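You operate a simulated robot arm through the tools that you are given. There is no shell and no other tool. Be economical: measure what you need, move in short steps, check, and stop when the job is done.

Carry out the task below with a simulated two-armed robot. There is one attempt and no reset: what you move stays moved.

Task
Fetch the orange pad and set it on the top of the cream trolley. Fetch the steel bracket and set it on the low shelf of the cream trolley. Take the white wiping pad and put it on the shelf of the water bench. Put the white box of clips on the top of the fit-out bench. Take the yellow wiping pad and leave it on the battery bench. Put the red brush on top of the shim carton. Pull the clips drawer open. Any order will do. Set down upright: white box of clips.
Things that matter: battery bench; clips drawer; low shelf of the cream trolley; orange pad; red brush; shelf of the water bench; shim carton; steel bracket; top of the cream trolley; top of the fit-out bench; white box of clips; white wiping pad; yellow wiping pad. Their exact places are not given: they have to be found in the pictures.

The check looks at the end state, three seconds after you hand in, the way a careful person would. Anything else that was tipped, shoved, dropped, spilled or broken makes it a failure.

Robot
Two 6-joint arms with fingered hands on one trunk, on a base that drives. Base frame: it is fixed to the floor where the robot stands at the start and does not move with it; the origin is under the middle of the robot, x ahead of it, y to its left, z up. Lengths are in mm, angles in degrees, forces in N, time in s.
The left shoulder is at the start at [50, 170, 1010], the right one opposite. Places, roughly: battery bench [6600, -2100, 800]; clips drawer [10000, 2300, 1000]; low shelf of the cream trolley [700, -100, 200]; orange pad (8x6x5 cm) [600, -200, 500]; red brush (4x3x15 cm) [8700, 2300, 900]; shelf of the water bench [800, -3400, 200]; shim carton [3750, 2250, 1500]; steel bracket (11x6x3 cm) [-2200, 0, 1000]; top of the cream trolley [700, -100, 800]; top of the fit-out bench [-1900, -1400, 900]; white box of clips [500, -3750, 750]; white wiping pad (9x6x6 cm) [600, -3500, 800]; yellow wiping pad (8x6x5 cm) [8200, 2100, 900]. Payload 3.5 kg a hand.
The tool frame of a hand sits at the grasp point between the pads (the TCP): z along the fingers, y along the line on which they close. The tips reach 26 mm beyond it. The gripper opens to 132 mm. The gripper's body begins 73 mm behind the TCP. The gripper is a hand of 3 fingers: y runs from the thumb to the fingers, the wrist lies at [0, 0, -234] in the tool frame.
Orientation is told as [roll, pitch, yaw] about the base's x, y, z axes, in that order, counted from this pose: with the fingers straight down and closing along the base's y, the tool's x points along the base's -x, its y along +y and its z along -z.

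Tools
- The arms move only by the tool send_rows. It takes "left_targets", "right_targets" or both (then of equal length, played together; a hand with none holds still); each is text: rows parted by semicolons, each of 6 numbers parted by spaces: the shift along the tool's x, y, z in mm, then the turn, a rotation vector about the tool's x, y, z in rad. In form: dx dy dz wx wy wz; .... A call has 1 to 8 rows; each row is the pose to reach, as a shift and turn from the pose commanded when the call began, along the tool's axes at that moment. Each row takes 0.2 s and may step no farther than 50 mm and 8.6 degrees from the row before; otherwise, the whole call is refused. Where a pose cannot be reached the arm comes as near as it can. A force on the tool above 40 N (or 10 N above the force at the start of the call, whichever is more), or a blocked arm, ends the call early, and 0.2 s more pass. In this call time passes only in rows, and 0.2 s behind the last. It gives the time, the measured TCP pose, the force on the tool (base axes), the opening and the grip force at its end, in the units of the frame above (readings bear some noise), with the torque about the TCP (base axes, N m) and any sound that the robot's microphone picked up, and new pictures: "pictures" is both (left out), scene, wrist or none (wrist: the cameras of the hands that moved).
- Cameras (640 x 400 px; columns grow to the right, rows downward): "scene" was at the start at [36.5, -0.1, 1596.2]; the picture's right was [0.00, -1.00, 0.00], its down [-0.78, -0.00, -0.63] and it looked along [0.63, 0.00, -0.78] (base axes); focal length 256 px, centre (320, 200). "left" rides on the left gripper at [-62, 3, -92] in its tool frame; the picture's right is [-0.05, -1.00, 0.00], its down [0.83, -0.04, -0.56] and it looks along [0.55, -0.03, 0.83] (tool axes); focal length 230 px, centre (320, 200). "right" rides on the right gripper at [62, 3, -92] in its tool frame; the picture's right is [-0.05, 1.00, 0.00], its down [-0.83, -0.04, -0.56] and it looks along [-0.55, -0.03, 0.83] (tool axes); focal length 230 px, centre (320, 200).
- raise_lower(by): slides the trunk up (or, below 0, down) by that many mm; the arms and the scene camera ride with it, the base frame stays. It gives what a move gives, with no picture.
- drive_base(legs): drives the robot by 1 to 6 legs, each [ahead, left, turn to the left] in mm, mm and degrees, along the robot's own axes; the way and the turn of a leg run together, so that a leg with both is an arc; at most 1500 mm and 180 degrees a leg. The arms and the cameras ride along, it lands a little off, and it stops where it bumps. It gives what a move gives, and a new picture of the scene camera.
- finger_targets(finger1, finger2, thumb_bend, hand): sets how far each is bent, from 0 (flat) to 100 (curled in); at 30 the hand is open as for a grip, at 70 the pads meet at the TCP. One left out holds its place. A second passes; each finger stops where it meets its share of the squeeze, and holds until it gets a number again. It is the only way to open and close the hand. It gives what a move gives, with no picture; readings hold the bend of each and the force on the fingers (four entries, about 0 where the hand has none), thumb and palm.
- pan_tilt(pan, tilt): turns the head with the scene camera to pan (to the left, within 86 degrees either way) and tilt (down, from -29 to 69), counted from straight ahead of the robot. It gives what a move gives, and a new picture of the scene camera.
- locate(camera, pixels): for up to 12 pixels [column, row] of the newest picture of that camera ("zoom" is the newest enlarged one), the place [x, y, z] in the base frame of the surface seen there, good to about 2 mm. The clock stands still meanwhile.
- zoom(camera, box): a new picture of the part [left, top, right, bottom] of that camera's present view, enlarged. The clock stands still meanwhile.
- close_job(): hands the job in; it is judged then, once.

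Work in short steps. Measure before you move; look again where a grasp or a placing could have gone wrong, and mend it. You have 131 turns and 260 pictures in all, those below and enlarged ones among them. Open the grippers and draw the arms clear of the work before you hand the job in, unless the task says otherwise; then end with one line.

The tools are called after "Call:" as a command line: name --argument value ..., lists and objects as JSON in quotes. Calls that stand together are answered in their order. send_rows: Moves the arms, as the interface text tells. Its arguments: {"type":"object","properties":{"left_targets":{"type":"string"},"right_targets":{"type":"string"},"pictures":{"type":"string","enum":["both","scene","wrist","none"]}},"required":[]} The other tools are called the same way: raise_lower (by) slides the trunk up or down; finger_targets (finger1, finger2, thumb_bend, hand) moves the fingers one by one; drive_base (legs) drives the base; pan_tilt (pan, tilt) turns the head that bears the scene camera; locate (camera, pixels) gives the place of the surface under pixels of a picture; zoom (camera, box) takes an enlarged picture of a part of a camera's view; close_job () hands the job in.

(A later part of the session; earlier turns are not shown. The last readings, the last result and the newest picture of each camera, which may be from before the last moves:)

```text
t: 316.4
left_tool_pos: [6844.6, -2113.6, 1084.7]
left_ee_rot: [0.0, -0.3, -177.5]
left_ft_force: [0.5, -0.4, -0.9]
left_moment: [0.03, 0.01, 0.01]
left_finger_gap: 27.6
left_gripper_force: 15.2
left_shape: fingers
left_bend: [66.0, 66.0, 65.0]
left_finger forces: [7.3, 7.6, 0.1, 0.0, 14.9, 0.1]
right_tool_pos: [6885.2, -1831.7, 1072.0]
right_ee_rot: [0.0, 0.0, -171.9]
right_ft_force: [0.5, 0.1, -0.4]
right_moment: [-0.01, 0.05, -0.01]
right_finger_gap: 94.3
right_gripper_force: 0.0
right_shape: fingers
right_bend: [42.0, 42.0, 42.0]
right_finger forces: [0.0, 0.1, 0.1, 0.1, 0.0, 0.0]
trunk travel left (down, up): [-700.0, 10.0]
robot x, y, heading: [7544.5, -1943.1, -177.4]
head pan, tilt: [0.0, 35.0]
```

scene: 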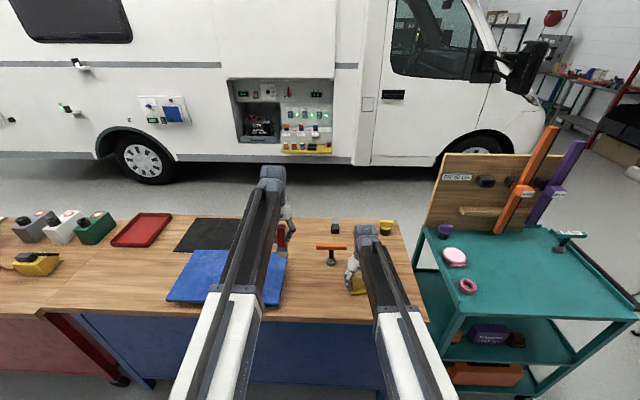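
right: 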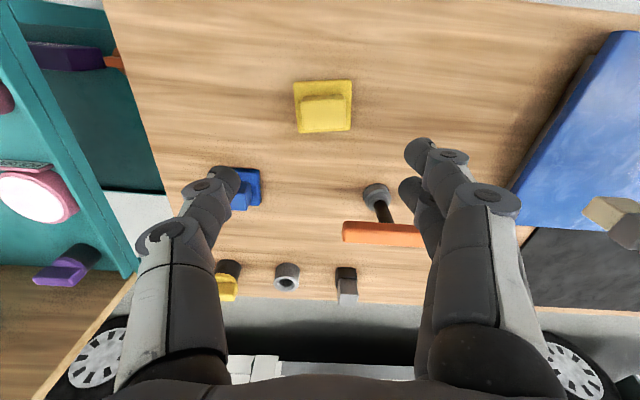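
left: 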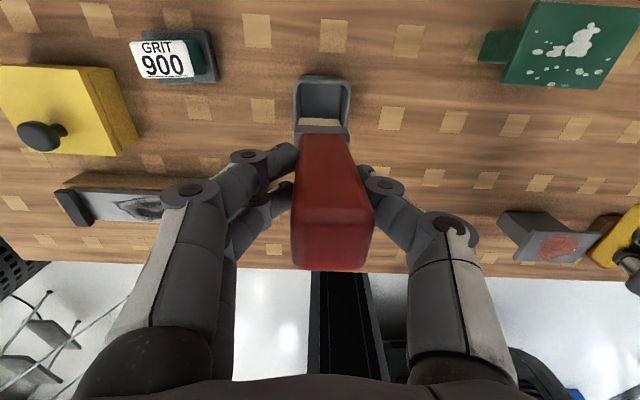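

Yellow pad stands on the battery bench. I return up the aisle and go to the drawer cabinet.

Call:
drive_base --legs '[[-250, 0, 0], [0, 0, -92], [1500, 0, 0], [1450, 0, 0], [0, -1200, 0], [0, -900, 0]]'

Call:
pan_tilt --pan 0 --tilt 25

```text
t: 345.8
left_tool_pos: [9735.0, 1673.0, 1084.2]
left_ee_rot: [0.1, -0.3, 89.3]
left_ft_force: [-0.3, 1.0, -0.2]
left_moment: [-0.01, 0.02, 0.04]
left_finger_gap: 27.6
left_gripper_force: 14.9
left_shape: fingers
left_bend: [67.0, 66.0, 65.0]
left_finger forces: [7.1, 7.5, 0.0, 0.0, 14.7, 0.1]
right_tool_pos: [10014.4, 1617.9, 1072.5]
right_ee_rot: [0.0, 0.0, 94.9]
right_ft_force: [-0.7, -0.6, -0.2]
right_moment: [0.0, 0.03, 0.02]
right_finger_gap: 94.2
right_gripper_force: 0.0
right_shape: fingers
right_bend: [42.0, 42.0, 42.0]
right_finger forces: [0.0, 0.1, 0.0, 0.0, 0.0, 0.0]
trunk travel left (down, up): [-700.0, 10.0]
robot x, y, heading: [9864.8, 964.7, 89.2]
head pan, tilt: [0.0, 35.0]
```

scene: 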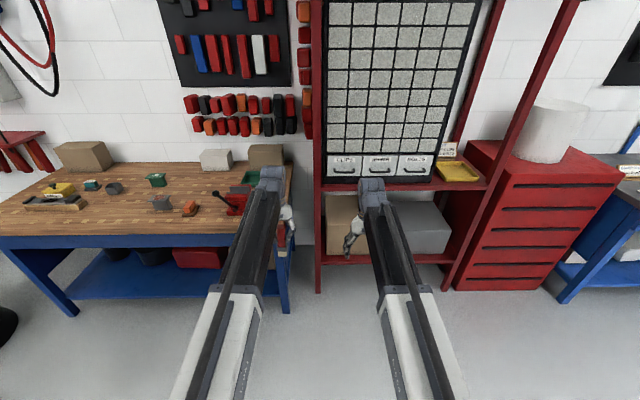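

```text
t: 346.5
left_tool_pos: [9734.3, 1672.7, 1084.2]
left_ee_rot: [-0.1, -0.4, 89.3]
left_ft_force: [0.3, -0.9, -0.1]
left_moment: [0.0, 0.01, 0.01]
left_finger_gap: 28.0
left_gripper_force: 15.0
left_shape: fingers
left_bend: [67.0, 66.0, 65.0]
left_finger forces: [7.1, 7.5, 0.1, 0.0, 14.6, 0.0]
right_tool_pos: [10012.8, 1617.0, 1072.1]
right_ee_rot: [0.0, 0.0, 95.0]
right_ft_force: [-0.1, -0.2, -0.5]
right_moment: [-0.03, 0.01, -0.02]
right_finger_gap: 94.3
right_gripper_force: 0.0
right_shape: fingers
right_bend: [42.0, 42.0, 42.0]
right_finger forces: [0.1, 0.1, 0.1, 0.0, 0.1, 0.0]
trunk travel left (down, up): [-700.0, 10.0]
robot x, y, heading: [9859.3, 962.6, 89.3]
head pan, tilt: [0.0, 25.0]
```

scene: 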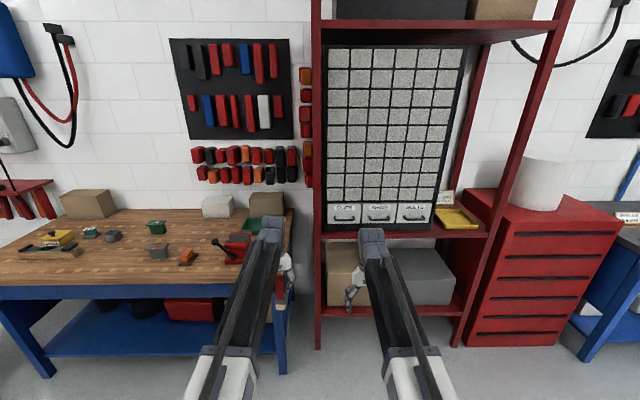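

I zoom on the CLIPS drawer and measure its handle precisely.

Call:
zoom --camera "scene" --box '[315, 190, 445, 250]'

Call:
locate --camera "zoom" --pixels '[[105, 140], [140, 142], [175, 140], [140, 130], [140, 150], [60, 100], [205, 100], [140, 165], [60, 135], [20, 200], [140, 210], [140, 195]]'

```text
4.92 times, centred on (380, 220) of scene
```

zoom: 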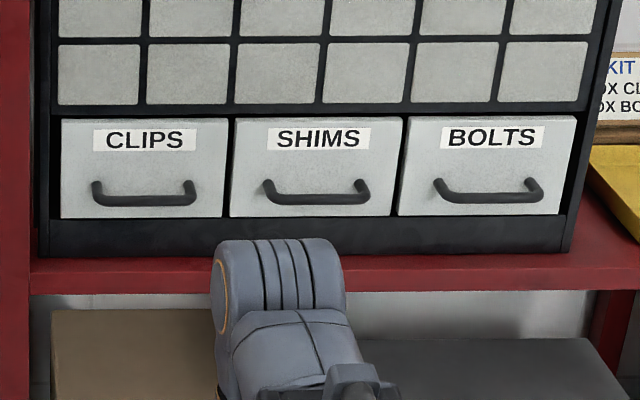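

```text
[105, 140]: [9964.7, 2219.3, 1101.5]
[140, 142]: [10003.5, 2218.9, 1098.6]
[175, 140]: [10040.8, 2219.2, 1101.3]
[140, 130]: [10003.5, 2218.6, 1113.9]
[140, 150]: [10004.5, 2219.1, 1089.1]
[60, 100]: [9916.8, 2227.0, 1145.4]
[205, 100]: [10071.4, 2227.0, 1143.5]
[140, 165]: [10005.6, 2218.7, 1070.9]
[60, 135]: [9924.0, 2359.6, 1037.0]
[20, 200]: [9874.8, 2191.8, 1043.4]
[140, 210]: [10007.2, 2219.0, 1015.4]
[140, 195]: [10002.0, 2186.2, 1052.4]
```

Handle bar is at ≈(10002,2183,1048), gap ≈30 behind it. I tilt the right tool horizontal (pointing at the drawer), draw the left hand back, then roll the hand so it closes vertically.

Call:
send_rows --right_targets "0 0 0 0 0 0.098" --pictures "none"

Call:
send_rows --right_targets "-6 0 2 0 -0.148 0; -12 0 4.5 0 -0.297 0; -18 0 7 0 -0.445 0; -24 0 9 0 -0.594 0; -30 0 11 0 -0.742 0; -36 0 13.5 0 -0.89 0; -42 0 16 0 -1.039 0; -48 0 18 0 -1.187 0" --left_targets "25 0 0 0 0 0; 50 0 0 0 0 0; 75 0 0 0 0 0; 100 0 0 0 0 0; 125 0 0 0 0 0; 150 0 0 0 0 0; 175 0 0 0 0 0; 200 0 0 0 0 0" --pictures "none"

Call:
send_rows --right_targets "0 0 6 0 -0.128 0; -0.5 0 12 0 -0.256 0; -0.8 0 18 0 -0.384 0" --pictures "none"

Call:
send_rows --right_targets "0 0 0 0 0 0.148; 0 0 0 0 0 0.297; 0 0 0 0 0 0.445; 0 0 0 0 0 0.594; 0 0 0 0 0 0.742; 0 0 0 0 0 0.89; 0 0 0 0 0 1.039; 0 0 0 0 0 1.187" --pictures "scene"

```text
t: 346.9
left_tool_pos: [9734.7, 1672.2, 1084.6]
left_ee_rot: [-0.1, -0.3, 89.3]
left_ft_force: [0.6, 0.2, -1.2]
left_moment: [0.01, -0.02, -0.02]
left_finger_gap: 27.5
left_gripper_force: 14.7
left_shape: fingers
left_bend: [67.0, 66.0, 65.0]
left_finger forces: [7.0, 7.5, 0.0, 0.1, 14.7, 0.0]
right_tool_pos: [10013.5, 1617.7, 1073.2]
right_ee_rot: [0.0, 0.0, 89.3]
right_ft_force: [-0.1, 1.1, 0.4]
right_moment: [0.03, 0.01, 0.01]
right_finger_gap: 94.3
right_gripper_force: 0.0
right_shape: fingers
right_bend: [42.0, 42.0, 42.0]
right_finger forces: [0.0, 0.0, 0.0, 0.0, 0.0, 0.0]
trunk travel left (down, up): [-700.0, 10.0]
robot x, y, heading: [9860.0, 962.3, 89.2]
head pan, tilt: [0.0, 25.0]
```

```text
t: 348.7
left_tool_pos: [9732.4, 1474.0, 1083.7]
left_ee_rot: [-0.1, -0.3, 89.2]
left_ft_force: [0.6, 0.3, -0.7]
left_moment: [0.01, 0.02, 0.01]
left_finger_gap: 27.5
left_gripper_force: 14.5
left_shape: fingers
left_bend: [67.0, 66.0, 65.0]
left_finger forces: [7.2, 7.5, 0.1, 0.0, 14.7, 0.0]
right_tool_pos: [10015.0, 1664.5, 1053.8]
right_ee_rot: [0.0, -68.1, 89.3]
right_ft_force: [-0.3, -1.1, -0.4]
right_moment: [-0.03, 0.02, -0.04]
right_finger_gap: 94.2
right_gripper_force: 0.1
right_shape: fingers
right_bend: [42.0, 42.0, 42.0]
right_finger forces: [0.0, 0.0, 0.0, 0.1, 0.0, 0.0]
trunk travel left (down, up): [-700.0, 10.0]
robot x, y, heading: [9861.3, 964.7, 89.0]
head pan, tilt: [0.0, 25.0]
```

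```text
t: 349.5
left_tool_pos: [9732.1, 1473.9, 1081.7]
left_ee_rot: [0.0, -0.3, 89.2]
left_ft_force: [0.3, 0.1, -0.6]
left_moment: [0.01, -0.03, 0.0]
left_finger_gap: 27.5
left_gripper_force: 14.5
left_shape: fingers
left_bend: [67.0, 66.0, 65.0]
left_finger forces: [7.2, 7.5, 0.0, 0.0, 14.6, 0.0]
right_tool_pos: [9991.7, 1679.3, 1048.1]
right_ee_rot: [9.4, -83.0, 85.5]
right_ft_force: [1.7, -0.6, -0.3]
right_moment: [0.0, -0.04, -0.01]
right_finger_gap: 94.5
right_gripper_force: 0.0
right_shape: fingers
right_bend: [42.0, 42.0, 42.0]
right_finger forces: [0.0, 0.0, 0.0, 0.0, 0.1, 0.0]
right hand out of reach, approached as far as the arm can: row 1, 2, 3
trunk travel left (down, up): [-700.0, 10.0]
robot x, y, heading: [9862.5, 963.1, 89.1]
head pan, tilt: [0.0, 25.0]
```

```text
t: 351.3
left_tool_pos: [9731.5, 1473.7, 1082.9]
left_ee_rot: [0.0, -0.2, 89.2]
left_ft_force: [0.1, -1.6, 0.0]
left_moment: [0.02, 0.0, 0.01]
left_finger_gap: 27.5
left_gripper_force: 15.0
left_shape: fingers
left_bend: [67.0, 66.0, 65.0]
left_finger forces: [7.2, 7.5, 0.0, 0.0, 14.7, 0.0]
right_tool_pos: [10014.5, 1682.6, 1048.3]
right_ee_rot: [90.1, -21.8, -0.9]
right_ft_force: [0.7, 0.1, 0.2]
right_moment: [0.01, 0.0, -0.01]
right_finger_gap: 94.2
right_gripper_force: 0.0
right_shape: fingers
right_bend: [42.0, 42.0, 42.0]
right_finger forces: [0.0, 0.0, 0.0, 0.0, 0.1, 0.0]
trunk travel left (down, up): [-700.0, 10.0]
robot x, y, heading: [9860.5, 964.4, 89.0]
head pan, tilt: [0.0, 25.0]
```

scene: 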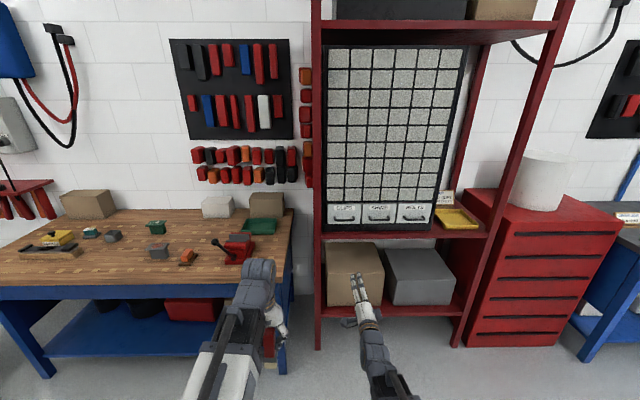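

Roll works. I finish the last 22°, narrow the fingers, and drive up to the handle.

Call:
send_rows --right_targets "0 0 0 0 0 0.128; 0 0 0 0 0 0.256; 0 0 0 0 0 0.38" --pictures "none"

Call:
finger_targets --hand "right" --finger1 51 --finger2 51 --thumb_bend 51

Call:
drive_base --legs '[[430, 20, 0]]'

Call:
send_rows --right_targets "0 0 1 0 0 0" --pictures "wrist"

```text
t: 352.1
left_tool_pos: [9731.6, 1474.2, 1083.2]
left_ee_rot: [0.0, -0.3, 89.3]
left_ft_force: [0.4, 0.0, -1.7]
left_moment: [-0.02, -0.03, -0.01]
left_finger_gap: 27.6
left_gripper_force: 14.8
left_shape: fingers
left_bend: [67.0, 66.0, 65.0]
left_finger forces: [7.2, 7.4, 0.1, 0.1, 14.7, 0.0]
right_tool_pos: [10016.9, 1682.9, 1049.4]
right_ee_rot: [89.9, -0.2, -0.7]
right_ft_force: [-0.8, 1.1, -0.1]
right_moment: [0.01, -0.03, -0.02]
right_finger_gap: 94.5
right_gripper_force: 0.0
right_shape: fingers
right_bend: [42.0, 42.0, 42.0]
right_finger forces: [0.0, 0.1, 0.0, 0.1, 0.1, 0.0]
trunk travel left (down, up): [-700.0, 10.0]
robot x, y, heading: [9863.3, 961.7, 89.2]
head pan, tilt: [0.0, 25.0]
```

```text
t: 353.1
left_tool_pos: [9731.9, 1473.8, 1083.2]
left_ee_rot: [-0.1, -0.3, 89.2]
left_ft_force: [-0.8, -0.1, -1.0]
left_moment: [0.0, 0.02, 0.01]
left_finger_gap: 27.6
left_gripper_force: 14.8
left_shape: fingers
left_bend: [67.0, 66.0, 65.0]
left_finger forces: [7.3, 7.5, 0.0, 0.0, 14.7, 0.1]
right_tool_pos: [10013.9, 1683.1, 1049.0]
right_ee_rot: [90.0, -0.3, -0.7]
right_ft_force: [0.2, 0.2, 0.3]
right_moment: [0.0, 0.01, 0.0]
right_finger_gap: 64.9
right_gripper_force: 0.0
right_shape: fingers
right_bend: [51.0, 51.0, 51.0]
right_finger forces: [0.1, 0.0, 0.0, 0.0, 0.1, 0.0]
trunk travel left (down, up): [-700.0, 10.0]
robot x, y, heading: [9859.9, 966.5, 89.5]
head pan, tilt: [0.0, 25.0]
```

```text
t: 355.8
left_tool_pos: [9711.3, 1912.2, 1081.6]
left_ee_rot: [0.0, -0.2, 89.7]
left_ft_force: [0.4, 1.0, 0.1]
left_moment: [0.0, 0.02, -0.01]
left_finger_gap: 27.2
left_gripper_force: 15.0
left_shape: fingers
left_bend: [67.0, 66.0, 65.0]
left_finger forces: [7.2, 7.5, 0.0, 0.0, 14.7, 0.0]
right_tool_pos: [9993.5, 2123.9, 1049.4]
right_ee_rot: [90.0, -0.1, -0.3]
right_ft_force: [-0.6, -0.4, -0.5]
right_moment: [-0.03, 0.01, 0.05]
right_finger_gap: 65.3
right_gripper_force: 0.0
right_shape: fingers
right_bend: [51.0, 51.0, 51.0]
right_finger forces: [0.0, 0.0, 0.0, 0.0, 0.1, 0.0]
trunk travel left (down, up): [-700.0, 10.0]
robot x, y, heading: [9842.4, 1403.0, 90.0]
head pan, tilt: [0.0, 25.0]
```

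scene: 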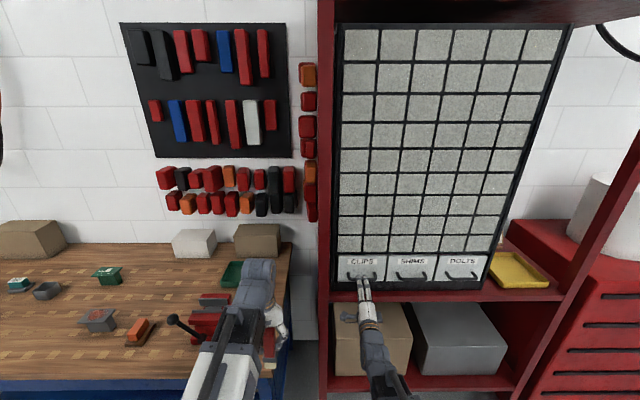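

```text
t: 356.2
left_tool_pos: [9710.8, 1911.2, 1082.7]
left_ee_rot: [0.0, -0.3, 89.8]
left_ft_force: [0.1, 0.1, -0.4]
left_moment: [0.0, -0.01, -0.01]
left_finger_gap: 27.7
left_gripper_force: 14.6
left_shape: fingers
left_bend: [67.0, 66.0, 65.0]
left_finger forces: [7.1, 7.5, 0.1, 0.1, 14.7, 0.0]
right_tool_pos: [9993.4, 2124.6, 1048.9]
right_ee_rot: [90.0, -0.2, -0.3]
right_ft_force: [-1.1, -1.6, 0.2]
right_moment: [0.0, 0.04, -0.01]
right_finger_gap: 65.3
right_gripper_force: 0.0
right_shape: fingers
right_bend: [51.0, 51.0, 51.0]
right_finger forces: [0.1, 0.0, 0.0, 0.0, 0.0, 0.0]
trunk travel left (down, up): [-700.0, 10.0]
robot x, y, heading: [9848.3, 1399.6, 89.6]
head pan, tilt: [0.0, 25.0]
```

right: 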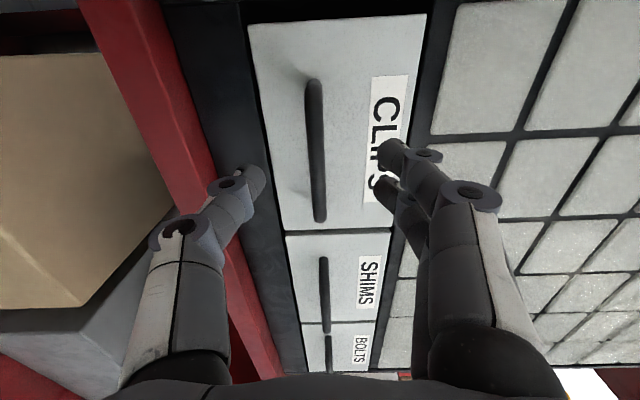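

The bar is centred between thumb (below) and fingers (above). I measure the bar from this view.

Call:
locate --camera "right" --pixels '[[313, 85], [315, 120], [316, 150], [318, 190], [319, 215], [308, 150], [324, 150], [275, 150], [375, 60]]'

```text
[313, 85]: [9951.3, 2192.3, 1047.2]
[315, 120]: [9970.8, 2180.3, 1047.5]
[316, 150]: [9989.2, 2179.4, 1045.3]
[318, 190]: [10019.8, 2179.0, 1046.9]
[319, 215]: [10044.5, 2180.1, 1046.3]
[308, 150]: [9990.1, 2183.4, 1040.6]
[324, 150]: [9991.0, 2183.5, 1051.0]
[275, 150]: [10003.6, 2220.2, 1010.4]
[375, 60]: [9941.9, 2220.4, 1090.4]
```

Bar centre ≈(9998,2184,1046). I advance 60 mm, close on it, and pull gently by arm.

Call:
send_rows --right_targets "0 -3 30 0 0 0; 0 -3 60 0 0 0" --pictures "none"

Call:
finger_targets --hand "right" --finger1 72 --finger2 72 --thumb_bend 72

Call:
send_rows --right_targets "0 0 -20 0 0 0; 0 0 -40 0 0 0; 0 0 -60 0 0 0; 0 0 -80 0 0 0" --pictures "both"

```text
t: 356.8
left_tool_pos: [9710.3, 1912.8, 1082.6]
left_ee_rot: [0.0, -0.3, 89.7]
left_ft_force: [0.3, -0.4, -1.0]
left_moment: [0.04, -0.01, 0.02]
left_finger_gap: 27.3
left_gripper_force: 14.4
left_shape: fingers
left_bend: [67.0, 66.0, 65.0]
left_finger forces: [7.1, 7.5, 0.1, 0.0, 14.7, 0.0]
right_tool_pos: [9992.7, 2184.8, 1045.2]
right_ee_rot: [90.0, -0.3, -0.3]
right_ft_force: [0.0, -0.3, -0.2]
right_moment: [0.0, 0.02, 0.02]
right_finger_gap: 65.3
right_gripper_force: 0.0
right_shape: fingers
right_bend: [51.0, 51.0, 51.0]
right_finger forces: [0.0, 0.0, 0.1, 0.1, 0.0, 0.0]
trunk travel left (down, up): [-700.0, 10.0]
robot x, y, heading: [9845.1, 1402.0, 89.7]
head pan, tilt: [0.0, 25.0]
```

```text
t: 357.8
left_tool_pos: [9712.6, 1911.9, 1082.0]
left_ee_rot: [0.1, -0.3, 89.7]
left_ft_force: [0.1, 0.5, -0.9]
left_moment: [0.01, 0.01, 0.03]
left_finger_gap: 27.6
left_gripper_force: 14.3
left_shape: fingers
left_bend: [67.0, 66.0, 65.0]
left_finger forces: [7.0, 7.5, 0.0, 0.1, 14.7, 0.1]
right_tool_pos: [9992.5, 2185.1, 1044.7]
right_ee_rot: [90.0, -0.2, -0.3]
right_ft_force: [-0.5, 0.8, -0.7]
right_moment: [-0.01, -0.03, 0.0]
right_finger_gap: 1.2
right_gripper_force: 0.2
right_shape: fingers
right_bend: [72.0, 72.0, 72.0]
right_finger forces: [0.0, 0.0, 0.0, 0.0, 0.8, 0.0]
trunk travel left (down, up): [-700.0, 10.0]
robot x, y, heading: [9846.9, 1402.0, 89.5]
head pan, tilt: [0.0, 25.0]
```

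```text
t: 358.8
left_tool_pos: [9711.7, 1912.6, 1082.4]
left_ee_rot: [0.0, -0.3, 89.8]
left_ft_force: [0.5, -0.8, -0.6]
left_moment: [0.01, 0.02, 0.0]
left_finger_gap: 27.6
left_gripper_force: 14.9
left_shape: fingers
left_bend: [67.0, 66.0, 65.0]
left_finger forces: [7.2, 7.5, 0.1, 0.1, 14.7, 0.0]
right_tool_pos: [9993.4, 2104.4, 1044.7]
right_ee_rot: [90.0, -0.2, -0.2]
right_ft_force: [-0.8, 1.5, -1.0]
right_moment: [0.0, 0.02, 0.03]
right_finger_gap: 1.7
right_gripper_force: 0.9
right_shape: fingers
right_bend: [72.0, 72.0, 71.0]
right_finger forces: [0.1, 0.2, 0.0, 0.0, 1.7, 0.0]
trunk travel left (down, up): [-700.0, 10.0]
robot x, y, heading: [9842.9, 1398.7, 89.6]
head pan, tilt: [0.0, 25.0]
```

scene: 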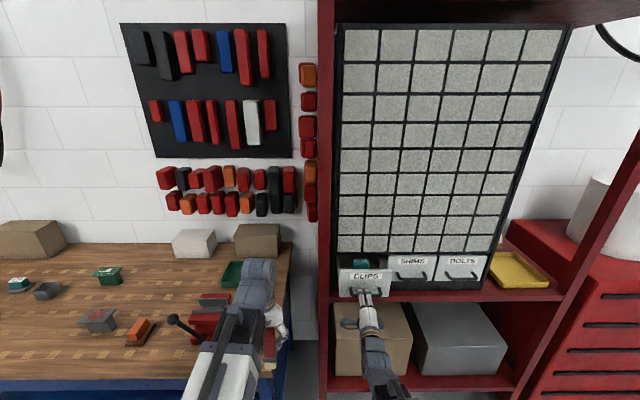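
right: 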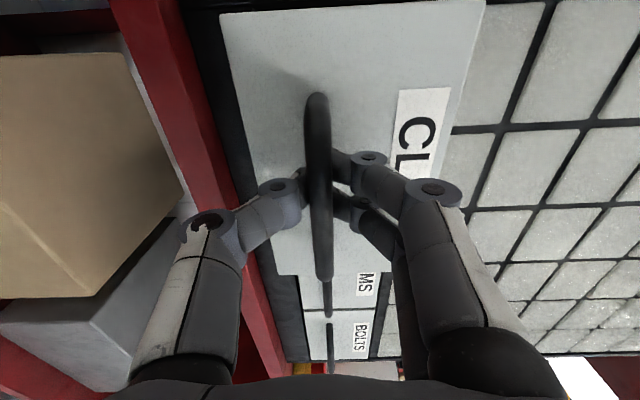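

The drawer is opening (label plate has come out ~70 mm). I pull further.

Call:
send_rows --right_targets "0 0 -20 0 0 0; 0 0 -40 0 0 0; 0 0 -60 0 0 0; 0 0 -80 0 0 0; 0 0 -100 0 0 0; 0 0 -120 0 0 0" --pictures "scene"

```text
t: 360.2
left_tool_pos: [9711.4, 1910.9, 1083.8]
left_ee_rot: [0.1, -0.4, 89.7]
left_ft_force: [0.1, 0.2, -0.4]
left_moment: [-0.03, -0.03, -0.02]
left_finger_gap: 27.5
left_gripper_force: 14.3
left_shape: fingers
left_bend: [67.0, 66.0, 65.0]
left_finger forces: [7.1, 7.5, 0.1, 0.0, 14.8, 0.0]
right_tool_pos: [9990.3, 2057.5, 1018.0]
right_ee_rot: [90.3, -0.2, -0.3]
right_ft_force: [6.1, 0.1, 26.0]
right_moment: [0.0, 0.17, 0.0]
right_finger_gap: 18.7
right_gripper_force: 12.7
right_shape: fingers
right_bend: [69.0, 69.0, 72.0]
right_finger forces: [12.5, 12.4, 0.1, 0.0, 0.1, 0.1]
right hand out of reach, approached as far as the arm can: row 2, 3, 4, 5, 6
trunk travel left (down, up): [-700.0, 10.0]
robot x, y, heading: [9845.8, 1402.5, 89.8]
head pan, tilt: [0.0, 25.0]
```

scene: 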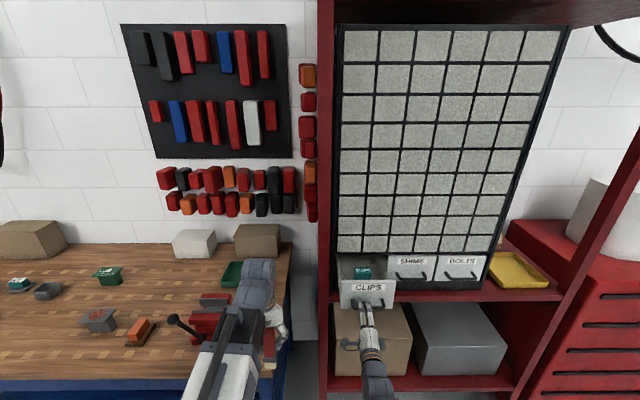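

The arm hit its inner reach limit and sagged (z 1018, 26 N). I restore the height, then pull further by driving the base back.

Call:
send_rows --right_targets "0 14 7 0 0 0; 0 27 12 0 0 0" --pictures "wrist"

```text
t: 360.8
left_tool_pos: [9711.8, 1911.9, 1082.2]
left_ee_rot: [-0.1, -0.3, 89.8]
left_ft_force: [0.0, 1.1, -1.0]
left_moment: [0.02, 0.01, 0.0]
left_finger_gap: 27.5
left_gripper_force: 14.2
left_shape: fingers
left_bend: [67.0, 66.0, 65.0]
left_finger forces: [7.1, 7.5, 0.0, 0.0, 14.7, 0.0]
right_tool_pos: [9988.6, 2070.4, 1036.4]
right_ee_rot: [89.8, -0.4, -0.2]
right_ft_force: [-0.8, -0.3, -0.4]
right_moment: [0.02, -0.02, 0.01]
right_finger_gap: 0.9
right_gripper_force: 0.0
right_shape: fingers
right_bend: [72.0, 72.0, 72.0]
right_finger forces: [0.0, 0.0, 0.0, 0.0, 0.1, 0.0]
trunk travel left (down, up): [-700.0, 10.0]
robot x, y, heading: [9845.1, 1401.3, 89.8]
head pan, tilt: [0.0, 25.0]
```

right: 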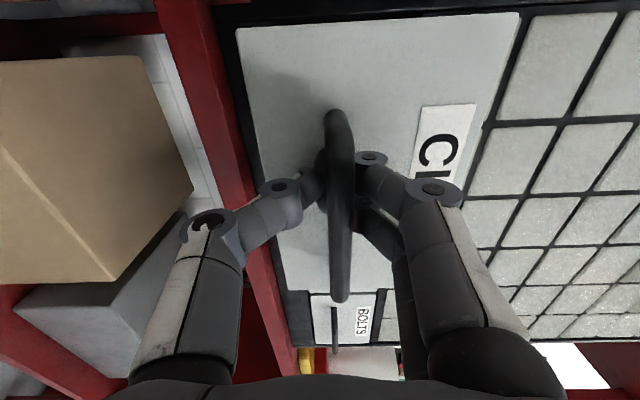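

Relieved; the fingers still hook the bar. I drive back 80 mm.

Call:
drive_base --legs '[[-80, 0, 0]]'

Call:
locate --camera "scene" --pixels '[[365, 288], [360, 290], [375, 285]]'

Call:
zoom --camera "scene" --box '[310, 220, 470, 340]'

```text
t: 361.9
left_tool_pos: [9710.9, 1830.9, 1083.5]
left_ee_rot: [0.0, -0.3, 89.7]
left_ft_force: [0.0, -1.5, -0.4]
left_moment: [0.01, -0.01, -0.03]
left_finger_gap: 27.6
left_gripper_force: 14.2
left_shape: fingers
left_bend: [67.0, 66.0, 65.0]
left_finger forces: [7.2, 7.5, 0.0, 0.0, 14.7, 0.0]
right_tool_pos: [9988.7, 1989.1, 1040.8]
right_ee_rot: [90.1, -0.2, -0.2]
right_ft_force: [-0.1, -0.2, -0.1]
right_moment: [0.0, 0.0, 0.03]
right_finger_gap: 1.2
right_gripper_force: 0.0
right_shape: fingers
right_bend: [72.0, 72.0, 72.0]
right_finger forces: [0.1, 0.0, 0.0, 0.0, 0.1, 0.0]
trunk travel left (down, up): [-700.0, 10.0]
robot x, y, heading: [9845.9, 1324.4, 89.5]
head pan, tilt: [0.0, 25.0]
```

scene: 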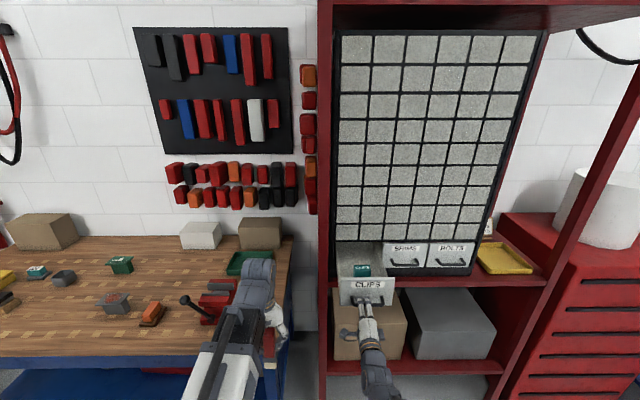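

```text
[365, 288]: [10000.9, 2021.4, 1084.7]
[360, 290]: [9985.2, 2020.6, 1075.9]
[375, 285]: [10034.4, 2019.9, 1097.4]
```

```text
3.33 times, centred on (390, 280) of scene
```

zoom: 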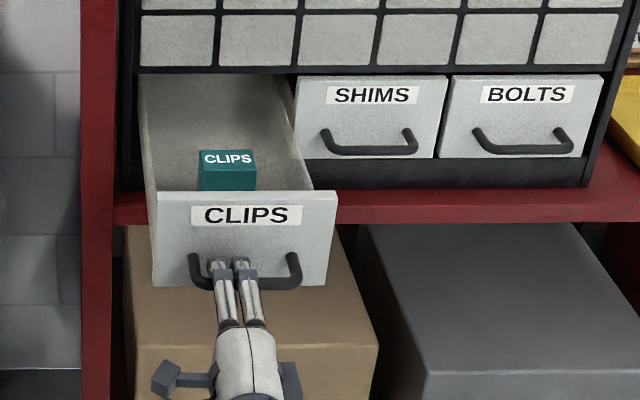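

Open by 200 mm. I open the fingers, back straight out, and check.

Call:
finger_targets --hand "right" --finger1 45 --finger2 45 --thumb_bend 45

Call:
drive_base --legs '[[-350, 0, 0]]'

Call:
locate --camera "scene" --pixels '[[355, 228], [360, 240], [350, 245]]'

Call:
zoom --camera "scene" --box '[300, 170, 460, 290]'

Call:
zoom --camera "left" --box '[0, 0, 640, 400]'

```text
t: 362.9
left_tool_pos: [9710.7, 1831.7, 1082.6]
left_ee_rot: [0.0, -0.3, 89.6]
left_ft_force: [0.2, 0.0, -0.4]
left_moment: [0.01, -0.04, 0.04]
left_finger_gap: 27.3
left_gripper_force: 14.5
left_shape: fingers
left_bend: [67.0, 66.0, 65.0]
left_finger forces: [7.1, 7.5, 0.0, 0.0, 14.7, 0.0]
right_tool_pos: [9988.9, 1989.8, 1038.3]
right_ee_rot: [89.9, -0.2, -0.3]
right_ft_force: [0.1, -0.6, -0.3]
right_moment: [-0.02, -0.02, -0.02]
right_finger_gap: 83.9
right_gripper_force: 0.0
right_shape: fingers
right_bend: [45.0, 45.0, 45.0]
right_finger forces: [0.1, 0.1, 0.1, 0.0, 0.0, 0.0]
trunk travel left (down, up): [-700.0, 10.0]
robot x, y, heading: [9845.2, 1322.2, 89.3]
head pan, tilt: [0.0, 25.0]
```

```text
t: 365.1
left_tool_pos: [9709.0, 1487.4, 1083.5]
left_ee_rot: [0.0, -0.3, 89.6]
left_ft_force: [0.0, 1.1, -0.4]
left_moment: [0.02, -0.02, -0.02]
left_finger_gap: 27.6
left_gripper_force: 15.3
left_shape: fingers
left_bend: [67.0, 66.0, 65.0]
left_finger forces: [7.2, 7.4, 0.0, 0.1, 14.7, 0.0]
right_tool_pos: [9986.4, 1645.3, 1039.0]
right_ee_rot: [90.1, -0.2, -0.3]
right_ft_force: [0.3, 0.1, 0.3]
right_moment: [-0.01, -0.03, 0.01]
right_finger_gap: 84.0
right_gripper_force: 0.0
right_shape: fingers
right_bend: [45.0, 45.0, 45.0]
right_finger forces: [0.0, 0.0, 0.0, 0.1, 0.0, 0.0]
trunk travel left (down, up): [-700.0, 10.0]
robot x, y, heading: [9840.4, 980.4, 89.5]
head pan, tilt: [0.0, 25.0]
```

scene: 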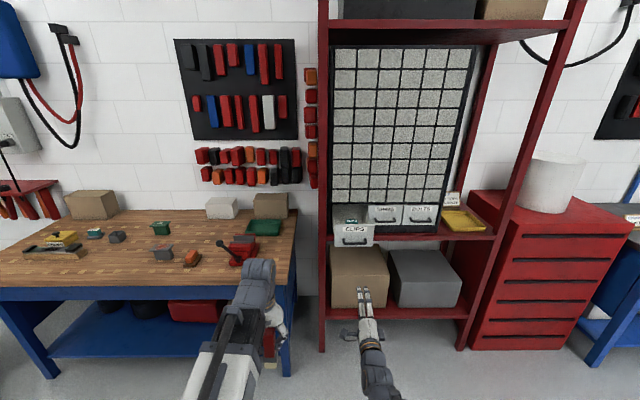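

```text
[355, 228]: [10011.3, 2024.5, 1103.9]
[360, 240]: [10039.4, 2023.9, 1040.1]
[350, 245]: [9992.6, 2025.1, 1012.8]
```

```text
3.33 times, centred on (380, 230) of scene
```

zoom: 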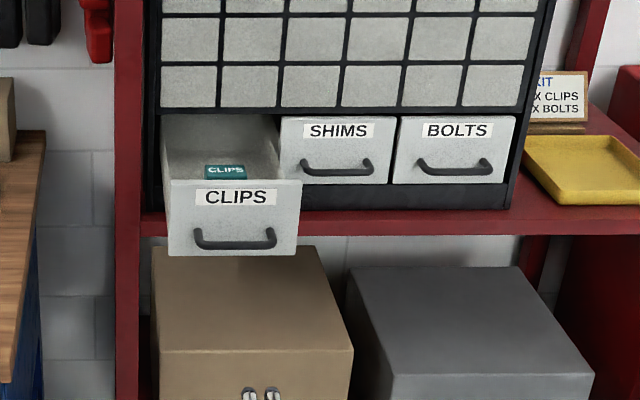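

```text
1.00 times, centred on (320, 200) of left
```

zoom: 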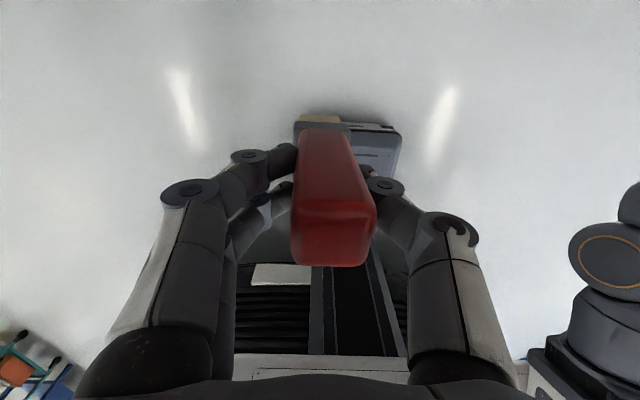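

The clips drawer is open and the brush is still held. I now travel back along the aisle toward the red rack.

Call:
drive_base --legs '[[0, 0, 90.5], [1490, -80, 0], [1490, 0, 0]]'

Call:
pan_tilt --pan 0 --tilt 15

```text
t: 383.4
left_tool_pos: [6330.8, 865.6, 1082.9]
left_ee_rot: [0.0, -0.4, -178.7]
left_ft_force: [0.3, -0.2, -1.3]
left_moment: [-0.02, -0.01, -0.03]
left_finger_gap: 27.6
left_gripper_force: 14.2
left_shape: fingers
left_bend: [67.0, 66.0, 65.0]
left_finger forces: [7.0, 7.4, 0.0, 0.0, 14.4, 0.0]
right_tool_pos: [6163.8, 1136.9, 1038.9]
right_ee_rot: [90.0, -0.3, 91.4]
right_ft_force: [-0.7, -0.2, -1.2]
right_moment: [0.01, -0.02, 0.0]
right_finger_gap: 84.3
right_gripper_force: 0.1
right_shape: fingers
right_bend: [45.0, 45.0, 45.0]
right_finger forces: [0.0, 0.0, 0.0, 0.0, 0.0, 0.1]
trunk travel left (down, up): [-700.0, 10.0]
robot x, y, heading: [6834.6, 1015.7, -178.6]
head pan, tilt: [0.0, 25.0]
```

scene: 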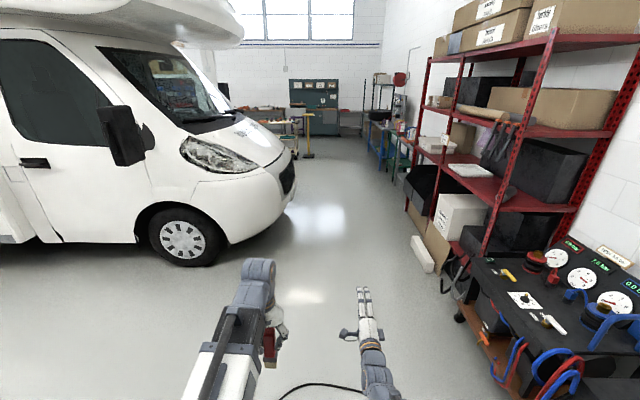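

```text
t: 384.2
left_tool_pos: [6331.0, 865.3, 1082.9]
left_ee_rot: [0.1, -0.3, -178.6]
left_ft_force: [-0.3, 1.6, -0.6]
left_moment: [0.03, 0.01, 0.0]
left_finger_gap: 27.4
left_gripper_force: 14.6
left_shape: fingers
left_bend: [67.0, 66.0, 65.0]
left_finger forces: [7.0, 7.3, 0.1, 0.1, 14.4, 0.0]
right_tool_pos: [6164.6, 1138.5, 1038.5]
right_ee_rot: [90.0, -0.4, 91.6]
right_ft_force: [0.5, 0.9, -0.3]
right_moment: [-0.01, 0.01, 0.01]
right_finger_gap: 84.1
right_gripper_force: 0.0
right_shape: fingers
right_bend: [45.0, 45.0, 45.0]
right_finger forces: [0.0, 0.0, 0.0, 0.0, 0.0, 0.0]
trunk travel left (down, up): [-700.0, 10.0]
robot x, y, heading: [6834.4, 1018.5, -178.4]
head pan, tilt: [0.0, 15.0]
```

scene: 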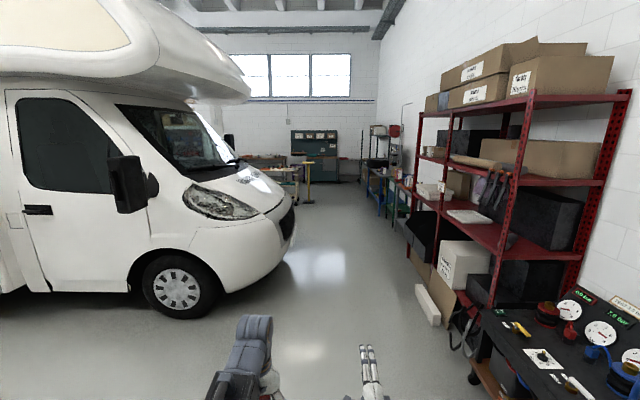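

Path clear. I drive on to x≈3876 and turn to face the rack.

Call:
drive_base --legs '[[0, 0, -1.5], [1480, -40, 0], [1480, -30, 0], [0, 0, -90]]'

Call:
pan_tilt --pan 0 --tilt 0

Call:
zoom --camera "scene" --box '[180, 130, 460, 300]'

```text
t: 402.9
left_tool_pos: [3663.4, 1574.0, 1081.8]
left_ee_rot: [-0.1, -0.2, 91.8]
left_ft_force: [-0.1, -0.3, -0.9]
left_moment: [0.0, 0.01, -0.01]
left_finger_gap: 27.3
left_gripper_force: 13.7
left_shape: fingers
left_bend: [67.0, 67.0, 65.0]
left_finger forces: [6.9, 7.3, 0.0, 0.1, 14.0, 0.0]
right_tool_pos: [3934.9, 1742.3, 1038.5]
right_ee_rot: [89.9, -0.3, 1.8]
right_ft_force: [0.2, 0.2, -0.7]
right_moment: [-0.01, -0.03, 0.0]
right_finger_gap: 83.8
right_gripper_force: 0.0
right_shape: fingers
right_bend: [45.0, 45.0, 45.0]
right_finger forces: [0.0, 0.1, 0.1, 0.0, 0.0, 0.0]
trunk travel left (down, up): [-700.0, 10.0]
robot x, y, heading: [3813.0, 1070.2, 91.9]
head pan, tilt: [0.0, 15.0]
```

scene: 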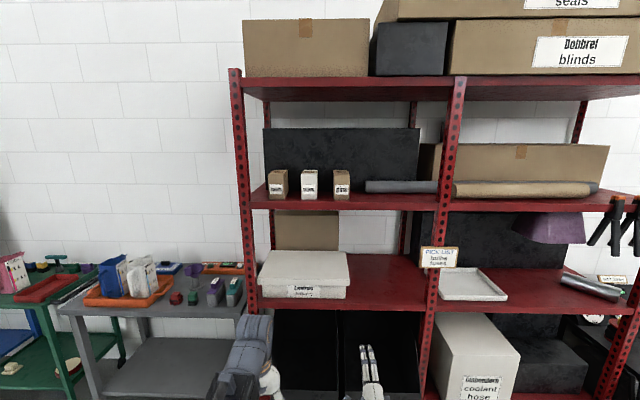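

```text
t: 403.6
left_tool_pos: [3664.2, 1574.1, 1082.1]
left_ee_rot: [0.0, -0.3, 91.8]
left_ft_force: [-0.5, 0.2, -0.5]
left_moment: [-0.03, 0.03, 0.01]
left_finger_gap: 27.5
left_gripper_force: 14.1
left_shape: fingers
left_bend: [67.0, 67.0, 65.0]
left_finger forces: [6.9, 7.2, 0.0, 0.0, 14.0, 0.1]
right_tool_pos: [3935.3, 1743.0, 1039.0]
right_ee_rot: [90.0, -0.3, 1.9]
right_ft_force: [0.1, -0.7, -0.3]
right_moment: [-0.01, 0.03, 0.0]
right_finger_gap: 84.1
right_gripper_force: 0.1
right_shape: fingers
right_bend: [45.0, 45.0, 45.0]
right_finger forces: [0.0, 0.1, 0.0, 0.0, 0.0, 0.0]
trunk travel left (down, up): [-700.0, 10.0]
robot x, y, heading: [3814.5, 1070.7, 91.6]
head pan, tilt: [0.0, 0.0]
```

scene: 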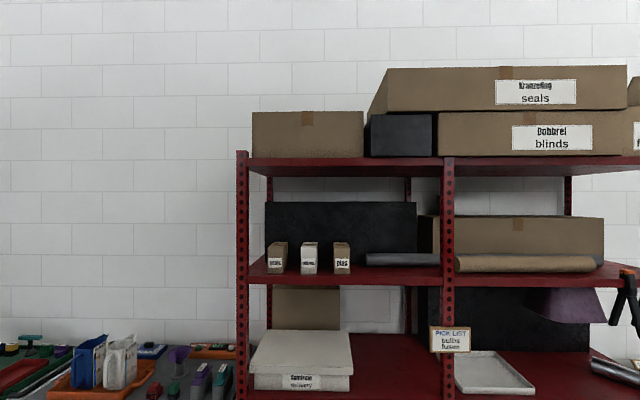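

```text
2.29 times, centred on (320, 215) of scene
```

zoom: 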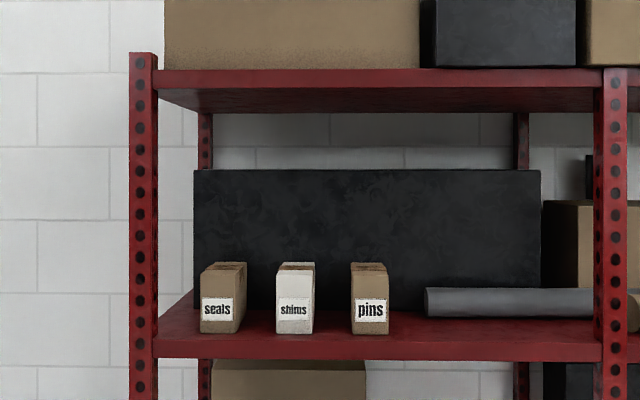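

Now I zoom on the shims carton and measure it.

Call:
zoom --camera "scene" --box '[260, 220, 370, 290]'

Call:
locate --camera "zoom" --pixels '[[240, 150], [335, 150], [290, 145], [290, 160], [290, 135], [240, 300], [335, 300], [290, 310], [290, 350], [180, 250], [400, 250], [300, 100]]'

Call:
locate --camera "scene" --pixels '[[310, 163], [310, 172], [310, 210], [310, 275], [243, 240], [447, 240]]'

```text
5.71 times, centred on (315, 255) of scene
```

zoom: 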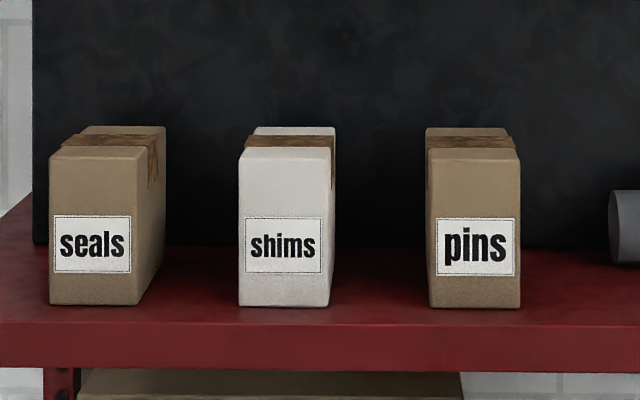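

```text
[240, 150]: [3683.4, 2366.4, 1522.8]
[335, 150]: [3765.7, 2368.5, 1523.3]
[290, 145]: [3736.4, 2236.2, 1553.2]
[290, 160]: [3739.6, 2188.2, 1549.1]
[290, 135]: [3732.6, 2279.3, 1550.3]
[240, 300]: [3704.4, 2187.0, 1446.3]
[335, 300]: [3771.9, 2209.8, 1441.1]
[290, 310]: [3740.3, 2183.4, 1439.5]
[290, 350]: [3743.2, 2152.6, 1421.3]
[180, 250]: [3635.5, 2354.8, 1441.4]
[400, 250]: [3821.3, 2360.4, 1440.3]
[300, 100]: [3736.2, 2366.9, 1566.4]
```

```text
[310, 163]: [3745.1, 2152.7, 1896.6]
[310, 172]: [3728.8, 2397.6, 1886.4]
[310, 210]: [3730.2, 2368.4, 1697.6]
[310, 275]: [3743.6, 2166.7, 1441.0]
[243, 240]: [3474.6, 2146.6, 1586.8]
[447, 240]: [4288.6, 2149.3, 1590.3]
```

Shims carton: x 3704-3770, front y 2187, top ≈1551. I tilt the left tool horizontal and raise it, while folding the right hand downward out of the way.

Call:
send_rows --left_targets "-20.4 0 -33.7 0 -0.148 0; -40.8 0 -67.5 0 -0.297 0; -61.1 0 -101.2 0 -0.445 0; -81.5 0 -135 0 -0.594 0; -101.9 0 -168.7 0 -0.742 0; -122.3 0 -202.5 0 -0.89 0; -142.6 0 -236.2 0 -1.039 0; -163 0 -270 0 -1.187 0" --right_targets "0 -34.5 -2.6 0.148 0 0; 0 -68.5 -10.2 0.297 0 0; 0 -100.7 -22.8 0.445 0 0; 0 -131 -40.1 0.594 0 0; 0 -158.1 -61.5 0.742 0 0; 0 -181.8 -86.7 0.89 0 0; 0 -201.7 -115.3 1.039 0 0; 0 -217 -146.4 1.187 0 0" --pictures "none"

Call:
send_rows --left_targets "-33.1 0 -15.4 0 -0.055 0; -66.2 0 -30.8 0 -0.11 0; -99.3 0 -46.2 0 -0.165 0; -132.4 0 -61.6 0 -0.22 0; -165.5 0 -77 0 -0.275 0; -198.6 0 -92.4 0 -0.33 0; -231.5 0 -107.7 0 -0.384 0" --pictures "both"

```text
t: 405.4
left_tool_pos: [3659.1, 1734.8, 1352.4]
left_ee_rot: [0.1, -68.4, 91.7]
left_ft_force: [-0.2, -0.1, -0.6]
left_moment: [-0.04, -0.01, -0.01]
left_finger_gap: 27.3
left_gripper_force: 14.3
left_shape: fingers
left_bend: [67.0, 67.0, 65.0]
left_finger forces: [6.8, 7.6, 0.0, 0.0, 14.1, 0.0]
right_tool_pos: [3905.8, 1593.4, 808.7]
right_ee_rot: [26.6, -3.8, 0.0]
right_ft_force: [0.7, -0.3, -0.8]
right_moment: [0.01, -0.01, -0.01]
right_finger_gap: 84.3
right_gripper_force: 0.0
right_shape: fingers
right_bend: [45.0, 45.0, 45.0]
right_finger forces: [0.0, 0.0, 0.0, 0.0, 0.0, 0.0]
right hand out of reach, approached as far as the arm can: row 3, 4, 5, 6, 7, 8
trunk travel left (down, up): [-700.0, 10.0]
robot x, y, heading: [3814.2, 1069.1, 91.8]
head pan, tilt: [0.0, 0.0]
```

```text
t: 407.0
left_tool_pos: [3660.9, 1719.1, 1608.6]
left_ee_rot: [169.4, -89.7, -77.8]
left_ft_force: [0.1, 0.0, -0.6]
left_moment: [-0.04, -0.01, -0.02]
left_finger_gap: 27.4
left_gripper_force: 14.5
left_shape: fingers
left_bend: [67.0, 67.0, 65.0]
left_finger forces: [6.7, 7.5, 0.1, 0.1, 14.1, 0.0]
right_tool_pos: [3905.4, 1592.8, 810.4]
right_ee_rot: [26.9, -3.8, 0.1]
right_ft_force: [0.9, -0.4, 0.2]
right_moment: [0.01, 0.03, 0.03]
right_finger_gap: 84.4
right_gripper_force: 0.2
right_shape: fingers
right_bend: [45.0, 45.0, 45.0]
right_finger forces: [0.1, 0.0, 0.1, 0.0, 0.0, 0.0]
trunk travel left (down, up): [-700.0, 10.0]
robot x, y, heading: [3821.5, 1067.5, 91.7]
head pan, tilt: [0.0, 0.0]
```

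scene: 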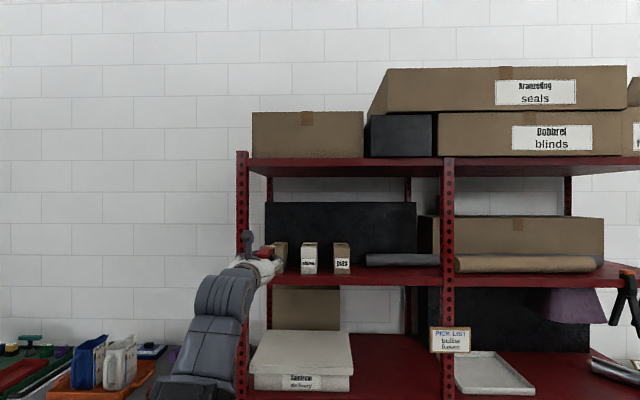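
left: 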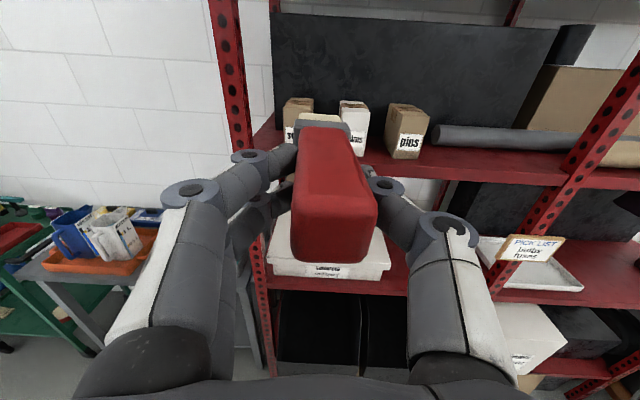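

Tool is horizontal at (3661,1719,1609). I square the heading, align in x with the carton and drive 385 closer.

Call:
drive_base --legs '[[0, -56, -1.7], [385, 0, 0]]'

Call:
send_rows --left_targets "0 0 1 0 0 0" --pictures "wrist"

```text
t: 410.0
left_tool_pos: [3737.1, 2110.0, 1606.7]
left_ee_rot: [169.9, -89.7, -80.0]
left_ft_force: [0.4, 0.7, -0.4]
left_moment: [-0.07, -0.01, -0.02]
left_finger_gap: 27.2
left_gripper_force: 14.3
left_shape: fingers
left_bend: [67.0, 67.0, 65.0]
left_finger forces: [6.7, 7.6, 0.0, 0.0, 14.2, 0.0]
right_tool_pos: [3977.3, 1974.4, 808.8]
right_ee_rot: [26.8, -3.8, -2.0]
right_ft_force: [-0.4, -0.3, 0.7]
right_moment: [-0.01, 0.0, -0.02]
right_finger_gap: 84.4
right_gripper_force: 0.0
right_shape: fingers
right_bend: [45.0, 45.0, 45.0]
right_finger forces: [0.1, 0.0, 0.0, 0.0, 0.0, 0.0]
trunk travel left (down, up): [-700.0, 10.0]
robot x, y, heading: [3871.3, 1454.0, 89.9]
head pan, tilt: [0.0, 0.0]
```

scene: 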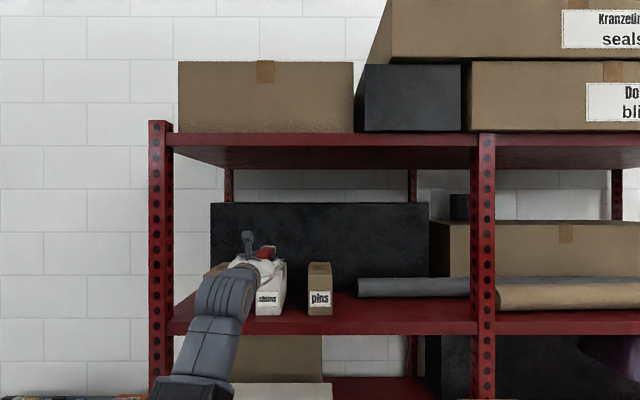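

```text
t: 410.4
left_tool_pos: [3737.2, 2109.3, 1607.3]
left_ee_rot: [167.2, -89.7, -77.4]
left_ft_force: [0.1, -0.5, -1.6]
left_moment: [-0.01, -0.01, 0.02]
left_finger_gap: 27.3
left_gripper_force: 14.2
left_shape: fingers
left_bend: [67.0, 67.0, 65.0]
left_finger forces: [6.8, 7.6, 0.0, 0.1, 14.2, 0.0]
right_tool_pos: [3978.0, 1973.5, 808.9]
right_ee_rot: [26.7, -3.8, -1.8]
right_ft_force: [-0.4, 0.0, 0.1]
right_moment: [-0.02, 0.02, 0.01]
right_finger_gap: 84.3
right_gripper_force: 0.1
right_shape: fingers
right_bend: [45.0, 45.0, 45.0]
right_finger forces: [0.1, 0.0, 0.0, 0.0, 0.0, 0.0]
trunk travel left (down, up): [-700.0, 10.0]
robot x, y, heading: [3877.4, 1457.6, 89.9]
head pan, tilt: [0.0, 0.0]
```

left: 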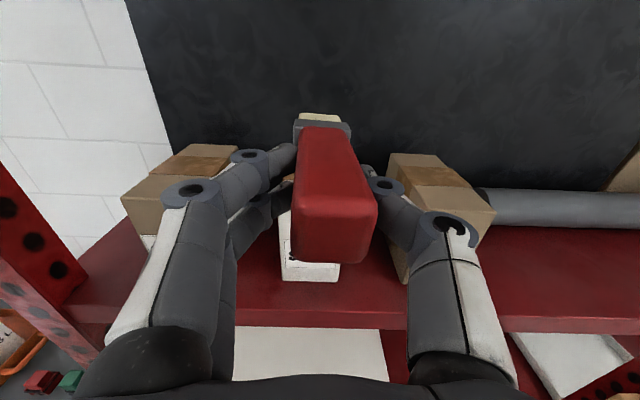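

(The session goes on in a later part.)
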